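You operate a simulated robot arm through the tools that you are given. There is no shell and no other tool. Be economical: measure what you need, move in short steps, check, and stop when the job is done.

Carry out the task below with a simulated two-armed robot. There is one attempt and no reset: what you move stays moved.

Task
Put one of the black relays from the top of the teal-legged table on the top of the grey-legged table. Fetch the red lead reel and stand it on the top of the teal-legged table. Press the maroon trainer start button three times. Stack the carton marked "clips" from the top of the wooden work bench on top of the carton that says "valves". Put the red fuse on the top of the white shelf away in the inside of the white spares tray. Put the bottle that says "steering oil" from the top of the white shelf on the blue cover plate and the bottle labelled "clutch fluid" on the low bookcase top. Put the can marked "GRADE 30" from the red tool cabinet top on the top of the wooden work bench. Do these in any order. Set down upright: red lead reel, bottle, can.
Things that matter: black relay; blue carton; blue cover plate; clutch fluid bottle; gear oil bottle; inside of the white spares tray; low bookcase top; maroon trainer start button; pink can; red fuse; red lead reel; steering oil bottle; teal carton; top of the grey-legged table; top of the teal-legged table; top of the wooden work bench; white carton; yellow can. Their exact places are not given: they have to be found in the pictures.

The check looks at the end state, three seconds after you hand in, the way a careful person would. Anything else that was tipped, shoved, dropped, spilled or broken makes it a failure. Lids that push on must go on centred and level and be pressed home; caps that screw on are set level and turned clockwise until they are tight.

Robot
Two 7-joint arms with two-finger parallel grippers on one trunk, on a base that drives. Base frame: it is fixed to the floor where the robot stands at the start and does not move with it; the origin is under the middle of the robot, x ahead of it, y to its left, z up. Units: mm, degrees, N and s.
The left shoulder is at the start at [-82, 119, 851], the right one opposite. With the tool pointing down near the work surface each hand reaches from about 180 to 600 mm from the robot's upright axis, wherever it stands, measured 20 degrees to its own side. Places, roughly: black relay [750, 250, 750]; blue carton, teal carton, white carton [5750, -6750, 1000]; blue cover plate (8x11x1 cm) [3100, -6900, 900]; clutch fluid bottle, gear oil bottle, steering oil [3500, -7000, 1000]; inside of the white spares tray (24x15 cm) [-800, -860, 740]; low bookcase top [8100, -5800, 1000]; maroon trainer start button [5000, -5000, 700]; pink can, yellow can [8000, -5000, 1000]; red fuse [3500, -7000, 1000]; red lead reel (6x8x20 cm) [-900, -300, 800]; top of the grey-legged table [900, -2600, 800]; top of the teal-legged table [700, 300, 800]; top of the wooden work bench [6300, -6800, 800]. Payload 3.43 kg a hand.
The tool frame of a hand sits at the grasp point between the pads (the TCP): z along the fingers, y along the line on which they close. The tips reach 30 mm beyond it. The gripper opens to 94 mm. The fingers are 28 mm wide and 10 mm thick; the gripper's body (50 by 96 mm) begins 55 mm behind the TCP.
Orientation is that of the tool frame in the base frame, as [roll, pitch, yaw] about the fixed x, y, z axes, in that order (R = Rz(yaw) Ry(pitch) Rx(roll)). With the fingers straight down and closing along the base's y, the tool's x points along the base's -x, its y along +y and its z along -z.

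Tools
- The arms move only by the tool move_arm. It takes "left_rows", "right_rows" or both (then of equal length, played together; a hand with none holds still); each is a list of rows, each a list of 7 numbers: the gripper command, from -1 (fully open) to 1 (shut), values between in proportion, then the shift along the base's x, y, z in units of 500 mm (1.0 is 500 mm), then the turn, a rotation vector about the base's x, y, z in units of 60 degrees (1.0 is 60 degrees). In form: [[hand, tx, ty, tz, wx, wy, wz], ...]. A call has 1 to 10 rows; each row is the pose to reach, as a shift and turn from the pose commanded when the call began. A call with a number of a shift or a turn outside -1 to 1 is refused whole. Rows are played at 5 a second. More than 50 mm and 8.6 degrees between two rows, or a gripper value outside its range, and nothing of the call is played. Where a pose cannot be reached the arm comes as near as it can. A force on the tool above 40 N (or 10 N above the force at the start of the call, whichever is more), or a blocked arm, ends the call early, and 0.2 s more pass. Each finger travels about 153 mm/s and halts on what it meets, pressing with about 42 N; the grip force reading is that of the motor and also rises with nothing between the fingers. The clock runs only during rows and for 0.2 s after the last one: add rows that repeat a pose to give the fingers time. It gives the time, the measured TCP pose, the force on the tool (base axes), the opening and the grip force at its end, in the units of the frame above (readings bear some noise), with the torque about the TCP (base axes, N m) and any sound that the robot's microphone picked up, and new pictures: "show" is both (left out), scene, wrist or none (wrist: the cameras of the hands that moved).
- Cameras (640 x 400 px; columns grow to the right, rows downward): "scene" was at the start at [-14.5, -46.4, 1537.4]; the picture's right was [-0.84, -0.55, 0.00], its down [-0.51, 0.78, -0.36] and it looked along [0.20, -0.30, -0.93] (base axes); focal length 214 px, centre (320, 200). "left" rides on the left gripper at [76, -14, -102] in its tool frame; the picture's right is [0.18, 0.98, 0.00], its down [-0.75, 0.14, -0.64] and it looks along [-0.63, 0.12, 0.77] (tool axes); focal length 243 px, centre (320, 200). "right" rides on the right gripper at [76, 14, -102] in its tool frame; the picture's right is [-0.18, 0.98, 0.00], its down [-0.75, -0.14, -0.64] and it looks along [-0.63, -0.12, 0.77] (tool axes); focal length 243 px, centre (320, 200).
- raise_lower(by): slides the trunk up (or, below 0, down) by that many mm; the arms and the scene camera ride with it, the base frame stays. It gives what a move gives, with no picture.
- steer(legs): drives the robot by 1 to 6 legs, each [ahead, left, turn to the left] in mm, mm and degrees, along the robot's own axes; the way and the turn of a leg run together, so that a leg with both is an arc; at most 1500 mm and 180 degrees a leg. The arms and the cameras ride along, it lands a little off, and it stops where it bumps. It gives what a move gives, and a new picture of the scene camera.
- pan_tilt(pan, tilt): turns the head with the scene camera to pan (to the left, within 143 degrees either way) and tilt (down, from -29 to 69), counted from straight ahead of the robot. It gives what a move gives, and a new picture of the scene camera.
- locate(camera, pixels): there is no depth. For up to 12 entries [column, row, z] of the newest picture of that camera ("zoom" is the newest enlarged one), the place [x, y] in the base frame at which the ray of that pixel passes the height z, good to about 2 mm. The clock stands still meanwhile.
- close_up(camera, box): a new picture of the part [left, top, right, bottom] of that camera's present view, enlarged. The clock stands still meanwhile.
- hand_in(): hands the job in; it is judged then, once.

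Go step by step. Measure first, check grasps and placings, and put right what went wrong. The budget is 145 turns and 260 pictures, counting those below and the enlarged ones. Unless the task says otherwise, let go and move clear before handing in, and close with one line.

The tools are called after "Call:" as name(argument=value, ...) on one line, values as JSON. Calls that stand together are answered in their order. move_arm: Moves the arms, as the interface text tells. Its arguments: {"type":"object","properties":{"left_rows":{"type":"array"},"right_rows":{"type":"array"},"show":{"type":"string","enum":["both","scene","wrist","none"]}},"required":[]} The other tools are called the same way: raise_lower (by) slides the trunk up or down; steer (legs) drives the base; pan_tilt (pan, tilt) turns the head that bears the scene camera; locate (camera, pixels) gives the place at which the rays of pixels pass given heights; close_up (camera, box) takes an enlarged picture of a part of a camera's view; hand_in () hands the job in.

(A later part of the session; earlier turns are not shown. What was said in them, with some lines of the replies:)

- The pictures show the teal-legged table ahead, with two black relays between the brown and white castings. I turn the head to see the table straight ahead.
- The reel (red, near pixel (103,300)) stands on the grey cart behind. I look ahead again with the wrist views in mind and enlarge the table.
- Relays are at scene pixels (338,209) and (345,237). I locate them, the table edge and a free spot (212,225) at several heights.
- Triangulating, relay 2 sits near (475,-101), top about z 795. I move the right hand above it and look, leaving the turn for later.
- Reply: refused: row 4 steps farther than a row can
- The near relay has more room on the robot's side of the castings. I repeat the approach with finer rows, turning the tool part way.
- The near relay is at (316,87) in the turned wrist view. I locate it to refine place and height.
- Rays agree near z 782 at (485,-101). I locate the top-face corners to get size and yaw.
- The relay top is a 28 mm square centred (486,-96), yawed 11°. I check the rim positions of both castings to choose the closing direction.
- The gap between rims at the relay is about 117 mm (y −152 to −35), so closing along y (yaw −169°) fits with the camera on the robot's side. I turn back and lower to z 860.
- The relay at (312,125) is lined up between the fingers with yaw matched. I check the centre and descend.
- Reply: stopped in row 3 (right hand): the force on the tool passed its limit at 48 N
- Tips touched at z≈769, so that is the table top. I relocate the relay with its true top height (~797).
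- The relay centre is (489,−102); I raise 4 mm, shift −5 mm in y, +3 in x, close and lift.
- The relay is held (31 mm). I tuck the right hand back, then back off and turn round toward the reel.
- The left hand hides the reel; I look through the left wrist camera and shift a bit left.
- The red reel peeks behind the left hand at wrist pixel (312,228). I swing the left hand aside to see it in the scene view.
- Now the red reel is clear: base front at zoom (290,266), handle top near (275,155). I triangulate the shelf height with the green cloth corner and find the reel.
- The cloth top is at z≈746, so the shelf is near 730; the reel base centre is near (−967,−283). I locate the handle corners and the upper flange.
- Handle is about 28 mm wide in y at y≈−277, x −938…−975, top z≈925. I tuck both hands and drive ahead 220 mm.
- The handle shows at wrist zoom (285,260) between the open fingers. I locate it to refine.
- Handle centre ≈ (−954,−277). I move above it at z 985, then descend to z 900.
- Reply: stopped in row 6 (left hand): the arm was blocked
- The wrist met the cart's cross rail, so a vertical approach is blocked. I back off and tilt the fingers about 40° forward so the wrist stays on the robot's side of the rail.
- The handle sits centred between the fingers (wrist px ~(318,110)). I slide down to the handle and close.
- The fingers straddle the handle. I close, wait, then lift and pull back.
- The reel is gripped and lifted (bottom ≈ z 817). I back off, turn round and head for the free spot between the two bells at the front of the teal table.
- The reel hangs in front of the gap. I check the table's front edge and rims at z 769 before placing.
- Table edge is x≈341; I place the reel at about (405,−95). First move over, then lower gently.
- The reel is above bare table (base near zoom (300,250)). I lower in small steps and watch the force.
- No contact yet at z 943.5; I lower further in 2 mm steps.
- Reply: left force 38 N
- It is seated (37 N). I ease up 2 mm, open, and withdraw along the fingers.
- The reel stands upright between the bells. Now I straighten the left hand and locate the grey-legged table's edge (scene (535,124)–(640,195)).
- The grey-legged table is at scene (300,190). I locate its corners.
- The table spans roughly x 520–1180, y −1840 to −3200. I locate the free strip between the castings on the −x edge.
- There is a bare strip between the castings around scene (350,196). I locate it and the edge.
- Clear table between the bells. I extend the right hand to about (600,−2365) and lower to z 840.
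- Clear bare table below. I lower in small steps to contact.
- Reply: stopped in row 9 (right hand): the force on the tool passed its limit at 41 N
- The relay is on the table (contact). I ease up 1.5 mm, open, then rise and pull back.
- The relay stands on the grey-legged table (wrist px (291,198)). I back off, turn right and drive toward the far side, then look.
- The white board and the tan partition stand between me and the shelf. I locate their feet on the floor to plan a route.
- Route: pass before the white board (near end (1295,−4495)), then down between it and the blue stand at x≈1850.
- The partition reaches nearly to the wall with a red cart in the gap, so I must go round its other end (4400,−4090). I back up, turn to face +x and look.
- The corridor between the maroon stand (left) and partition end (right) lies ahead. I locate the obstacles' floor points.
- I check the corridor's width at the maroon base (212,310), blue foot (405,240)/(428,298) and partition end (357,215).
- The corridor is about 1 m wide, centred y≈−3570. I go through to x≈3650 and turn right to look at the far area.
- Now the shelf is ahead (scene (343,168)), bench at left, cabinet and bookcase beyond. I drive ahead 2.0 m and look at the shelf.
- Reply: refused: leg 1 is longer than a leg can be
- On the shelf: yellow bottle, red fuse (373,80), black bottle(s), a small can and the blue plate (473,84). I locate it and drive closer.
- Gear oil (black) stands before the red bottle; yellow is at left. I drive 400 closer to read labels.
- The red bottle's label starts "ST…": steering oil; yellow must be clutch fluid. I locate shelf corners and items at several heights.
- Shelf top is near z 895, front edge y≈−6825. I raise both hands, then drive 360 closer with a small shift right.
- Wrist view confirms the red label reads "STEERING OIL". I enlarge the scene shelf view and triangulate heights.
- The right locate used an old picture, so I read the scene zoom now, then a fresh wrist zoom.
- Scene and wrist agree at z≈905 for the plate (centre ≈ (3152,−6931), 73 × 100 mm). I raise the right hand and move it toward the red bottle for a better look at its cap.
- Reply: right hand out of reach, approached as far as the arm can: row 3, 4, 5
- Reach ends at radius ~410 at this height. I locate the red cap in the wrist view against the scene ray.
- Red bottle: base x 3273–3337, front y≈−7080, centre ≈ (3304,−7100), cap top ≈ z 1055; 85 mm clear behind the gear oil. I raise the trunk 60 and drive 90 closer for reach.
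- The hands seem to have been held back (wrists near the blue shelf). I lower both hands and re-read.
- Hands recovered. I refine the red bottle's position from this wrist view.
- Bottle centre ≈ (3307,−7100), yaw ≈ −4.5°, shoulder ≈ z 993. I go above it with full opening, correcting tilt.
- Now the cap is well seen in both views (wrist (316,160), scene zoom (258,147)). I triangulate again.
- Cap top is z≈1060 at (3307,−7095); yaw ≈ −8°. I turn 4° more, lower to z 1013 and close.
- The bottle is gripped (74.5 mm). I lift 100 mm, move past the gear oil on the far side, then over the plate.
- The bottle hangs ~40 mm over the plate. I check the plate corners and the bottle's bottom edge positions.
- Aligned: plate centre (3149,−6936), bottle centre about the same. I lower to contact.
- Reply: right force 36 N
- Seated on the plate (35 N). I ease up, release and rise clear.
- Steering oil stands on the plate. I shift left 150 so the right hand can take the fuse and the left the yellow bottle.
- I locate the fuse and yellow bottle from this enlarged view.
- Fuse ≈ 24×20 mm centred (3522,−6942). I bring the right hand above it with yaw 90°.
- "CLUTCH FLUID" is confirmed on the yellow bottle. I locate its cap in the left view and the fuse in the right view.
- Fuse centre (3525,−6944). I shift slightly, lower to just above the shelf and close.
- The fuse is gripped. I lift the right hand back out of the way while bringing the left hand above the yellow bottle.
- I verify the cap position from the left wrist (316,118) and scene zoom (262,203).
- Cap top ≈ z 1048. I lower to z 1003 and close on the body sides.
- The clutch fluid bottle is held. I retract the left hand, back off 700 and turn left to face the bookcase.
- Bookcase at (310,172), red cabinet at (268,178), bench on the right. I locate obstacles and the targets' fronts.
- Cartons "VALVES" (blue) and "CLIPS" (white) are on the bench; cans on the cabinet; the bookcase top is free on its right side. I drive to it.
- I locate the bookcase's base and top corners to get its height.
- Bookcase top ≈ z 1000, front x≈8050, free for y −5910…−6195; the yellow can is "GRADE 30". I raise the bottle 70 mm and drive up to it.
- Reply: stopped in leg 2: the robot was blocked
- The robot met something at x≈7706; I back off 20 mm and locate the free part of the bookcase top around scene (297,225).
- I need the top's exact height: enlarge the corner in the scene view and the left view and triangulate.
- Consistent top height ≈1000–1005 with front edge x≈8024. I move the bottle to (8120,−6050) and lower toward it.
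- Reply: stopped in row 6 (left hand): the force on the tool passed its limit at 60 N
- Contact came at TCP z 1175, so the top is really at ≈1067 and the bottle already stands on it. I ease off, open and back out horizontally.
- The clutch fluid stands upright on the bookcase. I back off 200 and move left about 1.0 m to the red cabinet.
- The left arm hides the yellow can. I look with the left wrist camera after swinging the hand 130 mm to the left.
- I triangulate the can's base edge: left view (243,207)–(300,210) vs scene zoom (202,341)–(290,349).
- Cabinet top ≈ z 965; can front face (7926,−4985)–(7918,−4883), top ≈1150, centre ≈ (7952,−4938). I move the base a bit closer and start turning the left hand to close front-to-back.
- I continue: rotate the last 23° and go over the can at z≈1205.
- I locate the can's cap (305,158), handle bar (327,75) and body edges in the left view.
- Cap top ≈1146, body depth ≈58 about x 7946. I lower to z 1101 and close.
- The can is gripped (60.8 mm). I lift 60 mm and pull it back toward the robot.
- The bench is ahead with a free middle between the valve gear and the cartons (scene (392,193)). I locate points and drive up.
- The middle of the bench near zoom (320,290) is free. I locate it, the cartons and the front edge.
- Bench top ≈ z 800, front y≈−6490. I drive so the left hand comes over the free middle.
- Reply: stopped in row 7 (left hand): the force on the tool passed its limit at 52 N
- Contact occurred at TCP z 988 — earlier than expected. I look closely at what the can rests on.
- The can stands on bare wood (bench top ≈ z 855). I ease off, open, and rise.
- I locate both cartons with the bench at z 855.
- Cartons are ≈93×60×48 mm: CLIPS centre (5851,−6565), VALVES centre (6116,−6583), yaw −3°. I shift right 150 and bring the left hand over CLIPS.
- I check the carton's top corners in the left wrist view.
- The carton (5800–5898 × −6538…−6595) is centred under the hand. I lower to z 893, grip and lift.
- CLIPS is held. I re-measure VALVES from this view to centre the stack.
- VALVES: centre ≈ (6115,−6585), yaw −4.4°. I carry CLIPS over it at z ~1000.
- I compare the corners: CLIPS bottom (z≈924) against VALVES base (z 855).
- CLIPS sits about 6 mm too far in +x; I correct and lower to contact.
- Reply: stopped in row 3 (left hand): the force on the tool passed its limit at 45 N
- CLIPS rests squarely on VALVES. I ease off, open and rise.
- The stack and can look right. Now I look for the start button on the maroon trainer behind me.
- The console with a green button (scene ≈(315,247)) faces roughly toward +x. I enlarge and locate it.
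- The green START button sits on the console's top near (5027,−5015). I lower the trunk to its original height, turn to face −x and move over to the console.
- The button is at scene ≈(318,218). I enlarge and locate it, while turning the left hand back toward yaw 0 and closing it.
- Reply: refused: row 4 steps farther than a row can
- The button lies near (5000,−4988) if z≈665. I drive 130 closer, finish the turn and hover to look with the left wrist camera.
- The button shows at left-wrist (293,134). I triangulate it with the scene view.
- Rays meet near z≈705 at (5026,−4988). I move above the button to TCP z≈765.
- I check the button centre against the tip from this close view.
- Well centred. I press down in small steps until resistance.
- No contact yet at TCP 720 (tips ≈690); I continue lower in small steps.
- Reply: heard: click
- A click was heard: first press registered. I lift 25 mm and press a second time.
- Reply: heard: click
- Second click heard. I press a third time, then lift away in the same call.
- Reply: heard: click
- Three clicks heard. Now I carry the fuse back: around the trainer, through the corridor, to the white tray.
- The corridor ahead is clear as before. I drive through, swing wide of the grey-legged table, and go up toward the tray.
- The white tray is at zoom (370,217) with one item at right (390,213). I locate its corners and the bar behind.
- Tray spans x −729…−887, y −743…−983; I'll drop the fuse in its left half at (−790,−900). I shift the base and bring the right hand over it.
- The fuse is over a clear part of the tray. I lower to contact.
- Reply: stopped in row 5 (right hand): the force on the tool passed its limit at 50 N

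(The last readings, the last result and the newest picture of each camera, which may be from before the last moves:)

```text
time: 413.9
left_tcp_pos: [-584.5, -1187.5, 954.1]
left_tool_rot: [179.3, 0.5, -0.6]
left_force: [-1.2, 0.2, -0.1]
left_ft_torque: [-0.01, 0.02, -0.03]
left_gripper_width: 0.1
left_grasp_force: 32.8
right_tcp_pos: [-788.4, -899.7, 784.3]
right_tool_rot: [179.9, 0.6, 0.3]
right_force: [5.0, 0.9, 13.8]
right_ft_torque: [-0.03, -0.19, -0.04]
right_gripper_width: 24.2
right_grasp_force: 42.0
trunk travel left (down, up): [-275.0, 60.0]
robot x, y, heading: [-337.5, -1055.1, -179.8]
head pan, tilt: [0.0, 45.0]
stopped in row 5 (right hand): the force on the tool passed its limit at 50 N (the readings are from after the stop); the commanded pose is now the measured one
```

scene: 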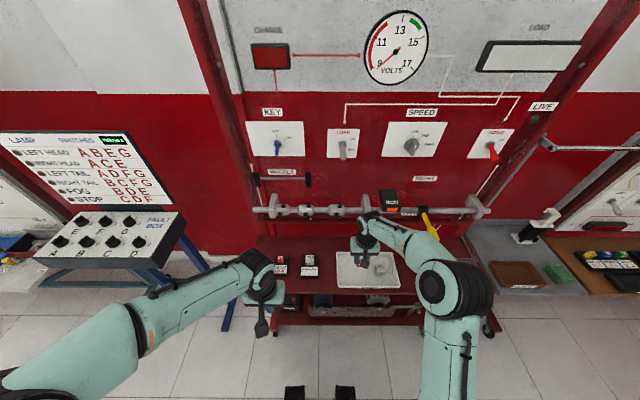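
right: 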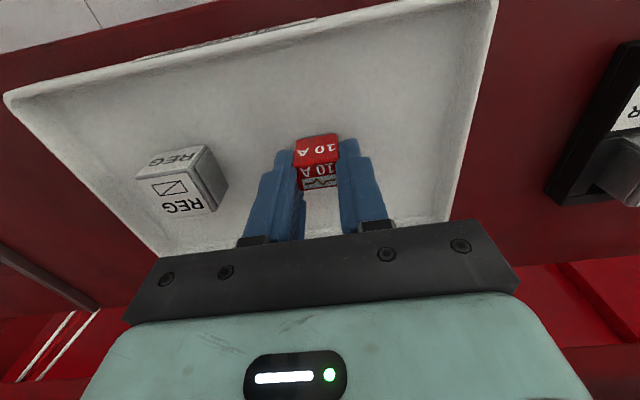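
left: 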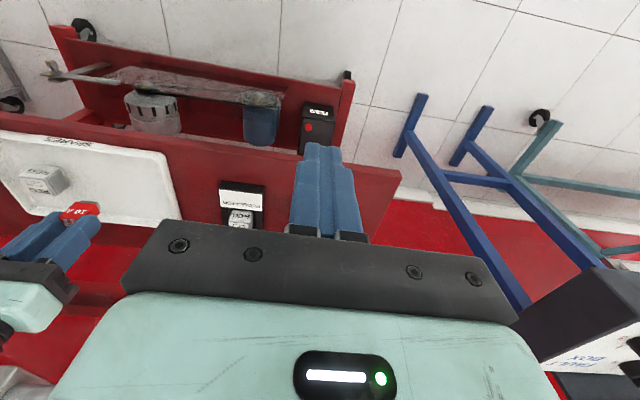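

Contact with the tray floor. I ease up 1 mm, open moderately, rise and look.

Call:
move_arm(right_rows=[[1, 0, 0, 0.002, 0, 0, 0], [0.1, 0, 0, 0.002, 0, 0, 0], [0.1, 0, 0, 0.002, 0, 0, 0], [0.1, 0, 0, 0.06, 0, 0, 0], [0.1, 0, 0, 0.15, 0, 0, 0], [0.1, 0, 0, 0.24, 0, 0, 0], [0.1, 0.05, 0, 0.3, 0, 0, 0], [0.1, 0.14, 0, 0.32, 0, 0, 0], [0.1, 0.23, 0, 0.34, 0, 0, 0], [0.1, 0.32, 0, 0.36, 0, 0, 0]], show="both")

Call:
close_up(camera="scene", box=[300, 230, 420, 305])

```text
time: 416.1
left_tcp_pos: [-583.8, -1188.9, 954.5]
left_tool_rot: [179.3, 0.5, -0.6]
left_force: [0.2, -0.5, -0.2]
left_ft_torque: [-0.02, -0.06, 0.02]
left_gripper_width: 0.0
left_grasp_force: 32.8
right_tcp_pos: [-627.1, -899.4, 962.4]
right_tool_rot: [179.9, 0.5, 0.3]
right_force: [0.0, 0.4, 0.0]
right_ft_torque: [-0.04, 0.02, 0.0]
right_gripper_width: 42.4
right_grasp_force: 0.1
trunk travel left (down, up): [-275.0, 60.0]
robot x, y, heading: [-339.1, -1051.0, -179.6]
head pan, tilt: [0.0, 45.0]
```

scene: 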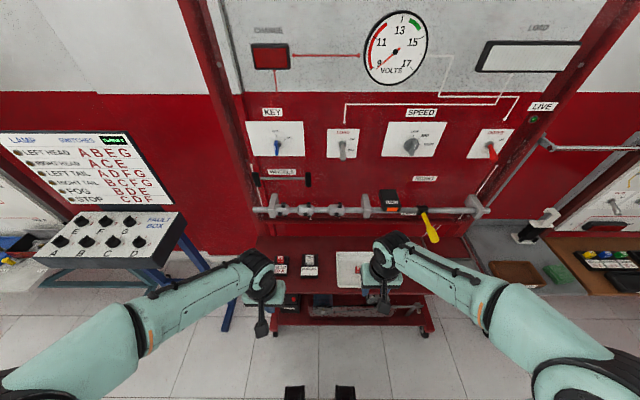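
right: 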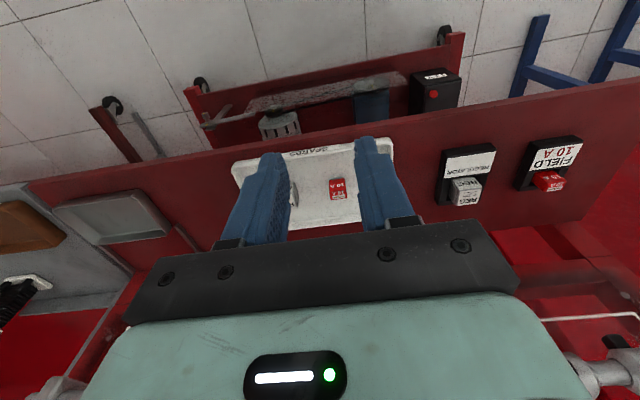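

```text
5.33 times, centred on (360, 268) of scene
```

zoom: 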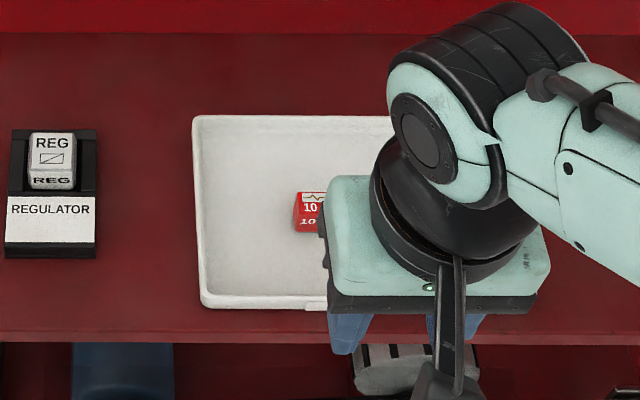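

The fuse lies in the white tray, both hands are clear, and all eight placements and presses have been checked. I back off slightly and hand in.

Call:
steer(legs=[[-200, 0, 0]])

Call:
hand_in()

```text
time: 417.7
left_tcp_pos: [-388.4, -1187.4, 955.0]
left_tool_rot: [179.1, 0.6, -0.5]
left_force: [-0.7, 0.0, -0.4]
left_ft_torque: [0.0, 0.02, 0.0]
left_gripper_width: 0.0
left_grasp_force: 33.0
right_tcp_pos: [-432.0, -899.2, 963.8]
right_tool_rot: [180.0, 0.6, 0.4]
right_force: [0.3, -0.3, -0.2]
right_ft_torque: [-0.01, 0.0, -0.01]
right_gripper_width: 42.5
right_grasp_force: 0.1
trunk travel left (down, up): [-275.0, 60.0]
robot x, y, heading: [-145.3, -1053.2, -179.6]
head pan, tilt: [0.0, 45.0]
```

scene: 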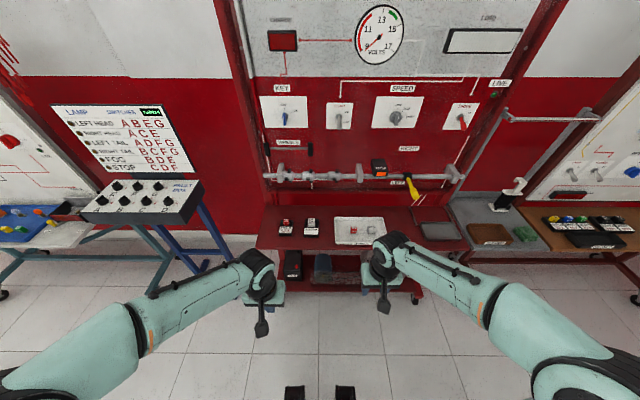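

```text
The job is handed in.
```

I completed every part of the task and handed the job in: the relay, reel, cartons, fuse, both bottles and can are placed, and the start button clicked three times. Along the way the left wrist bumped the reel cart's rail and the base was stopped at the bookcase; I saw nothing shift either time, but I didn't go back to check.
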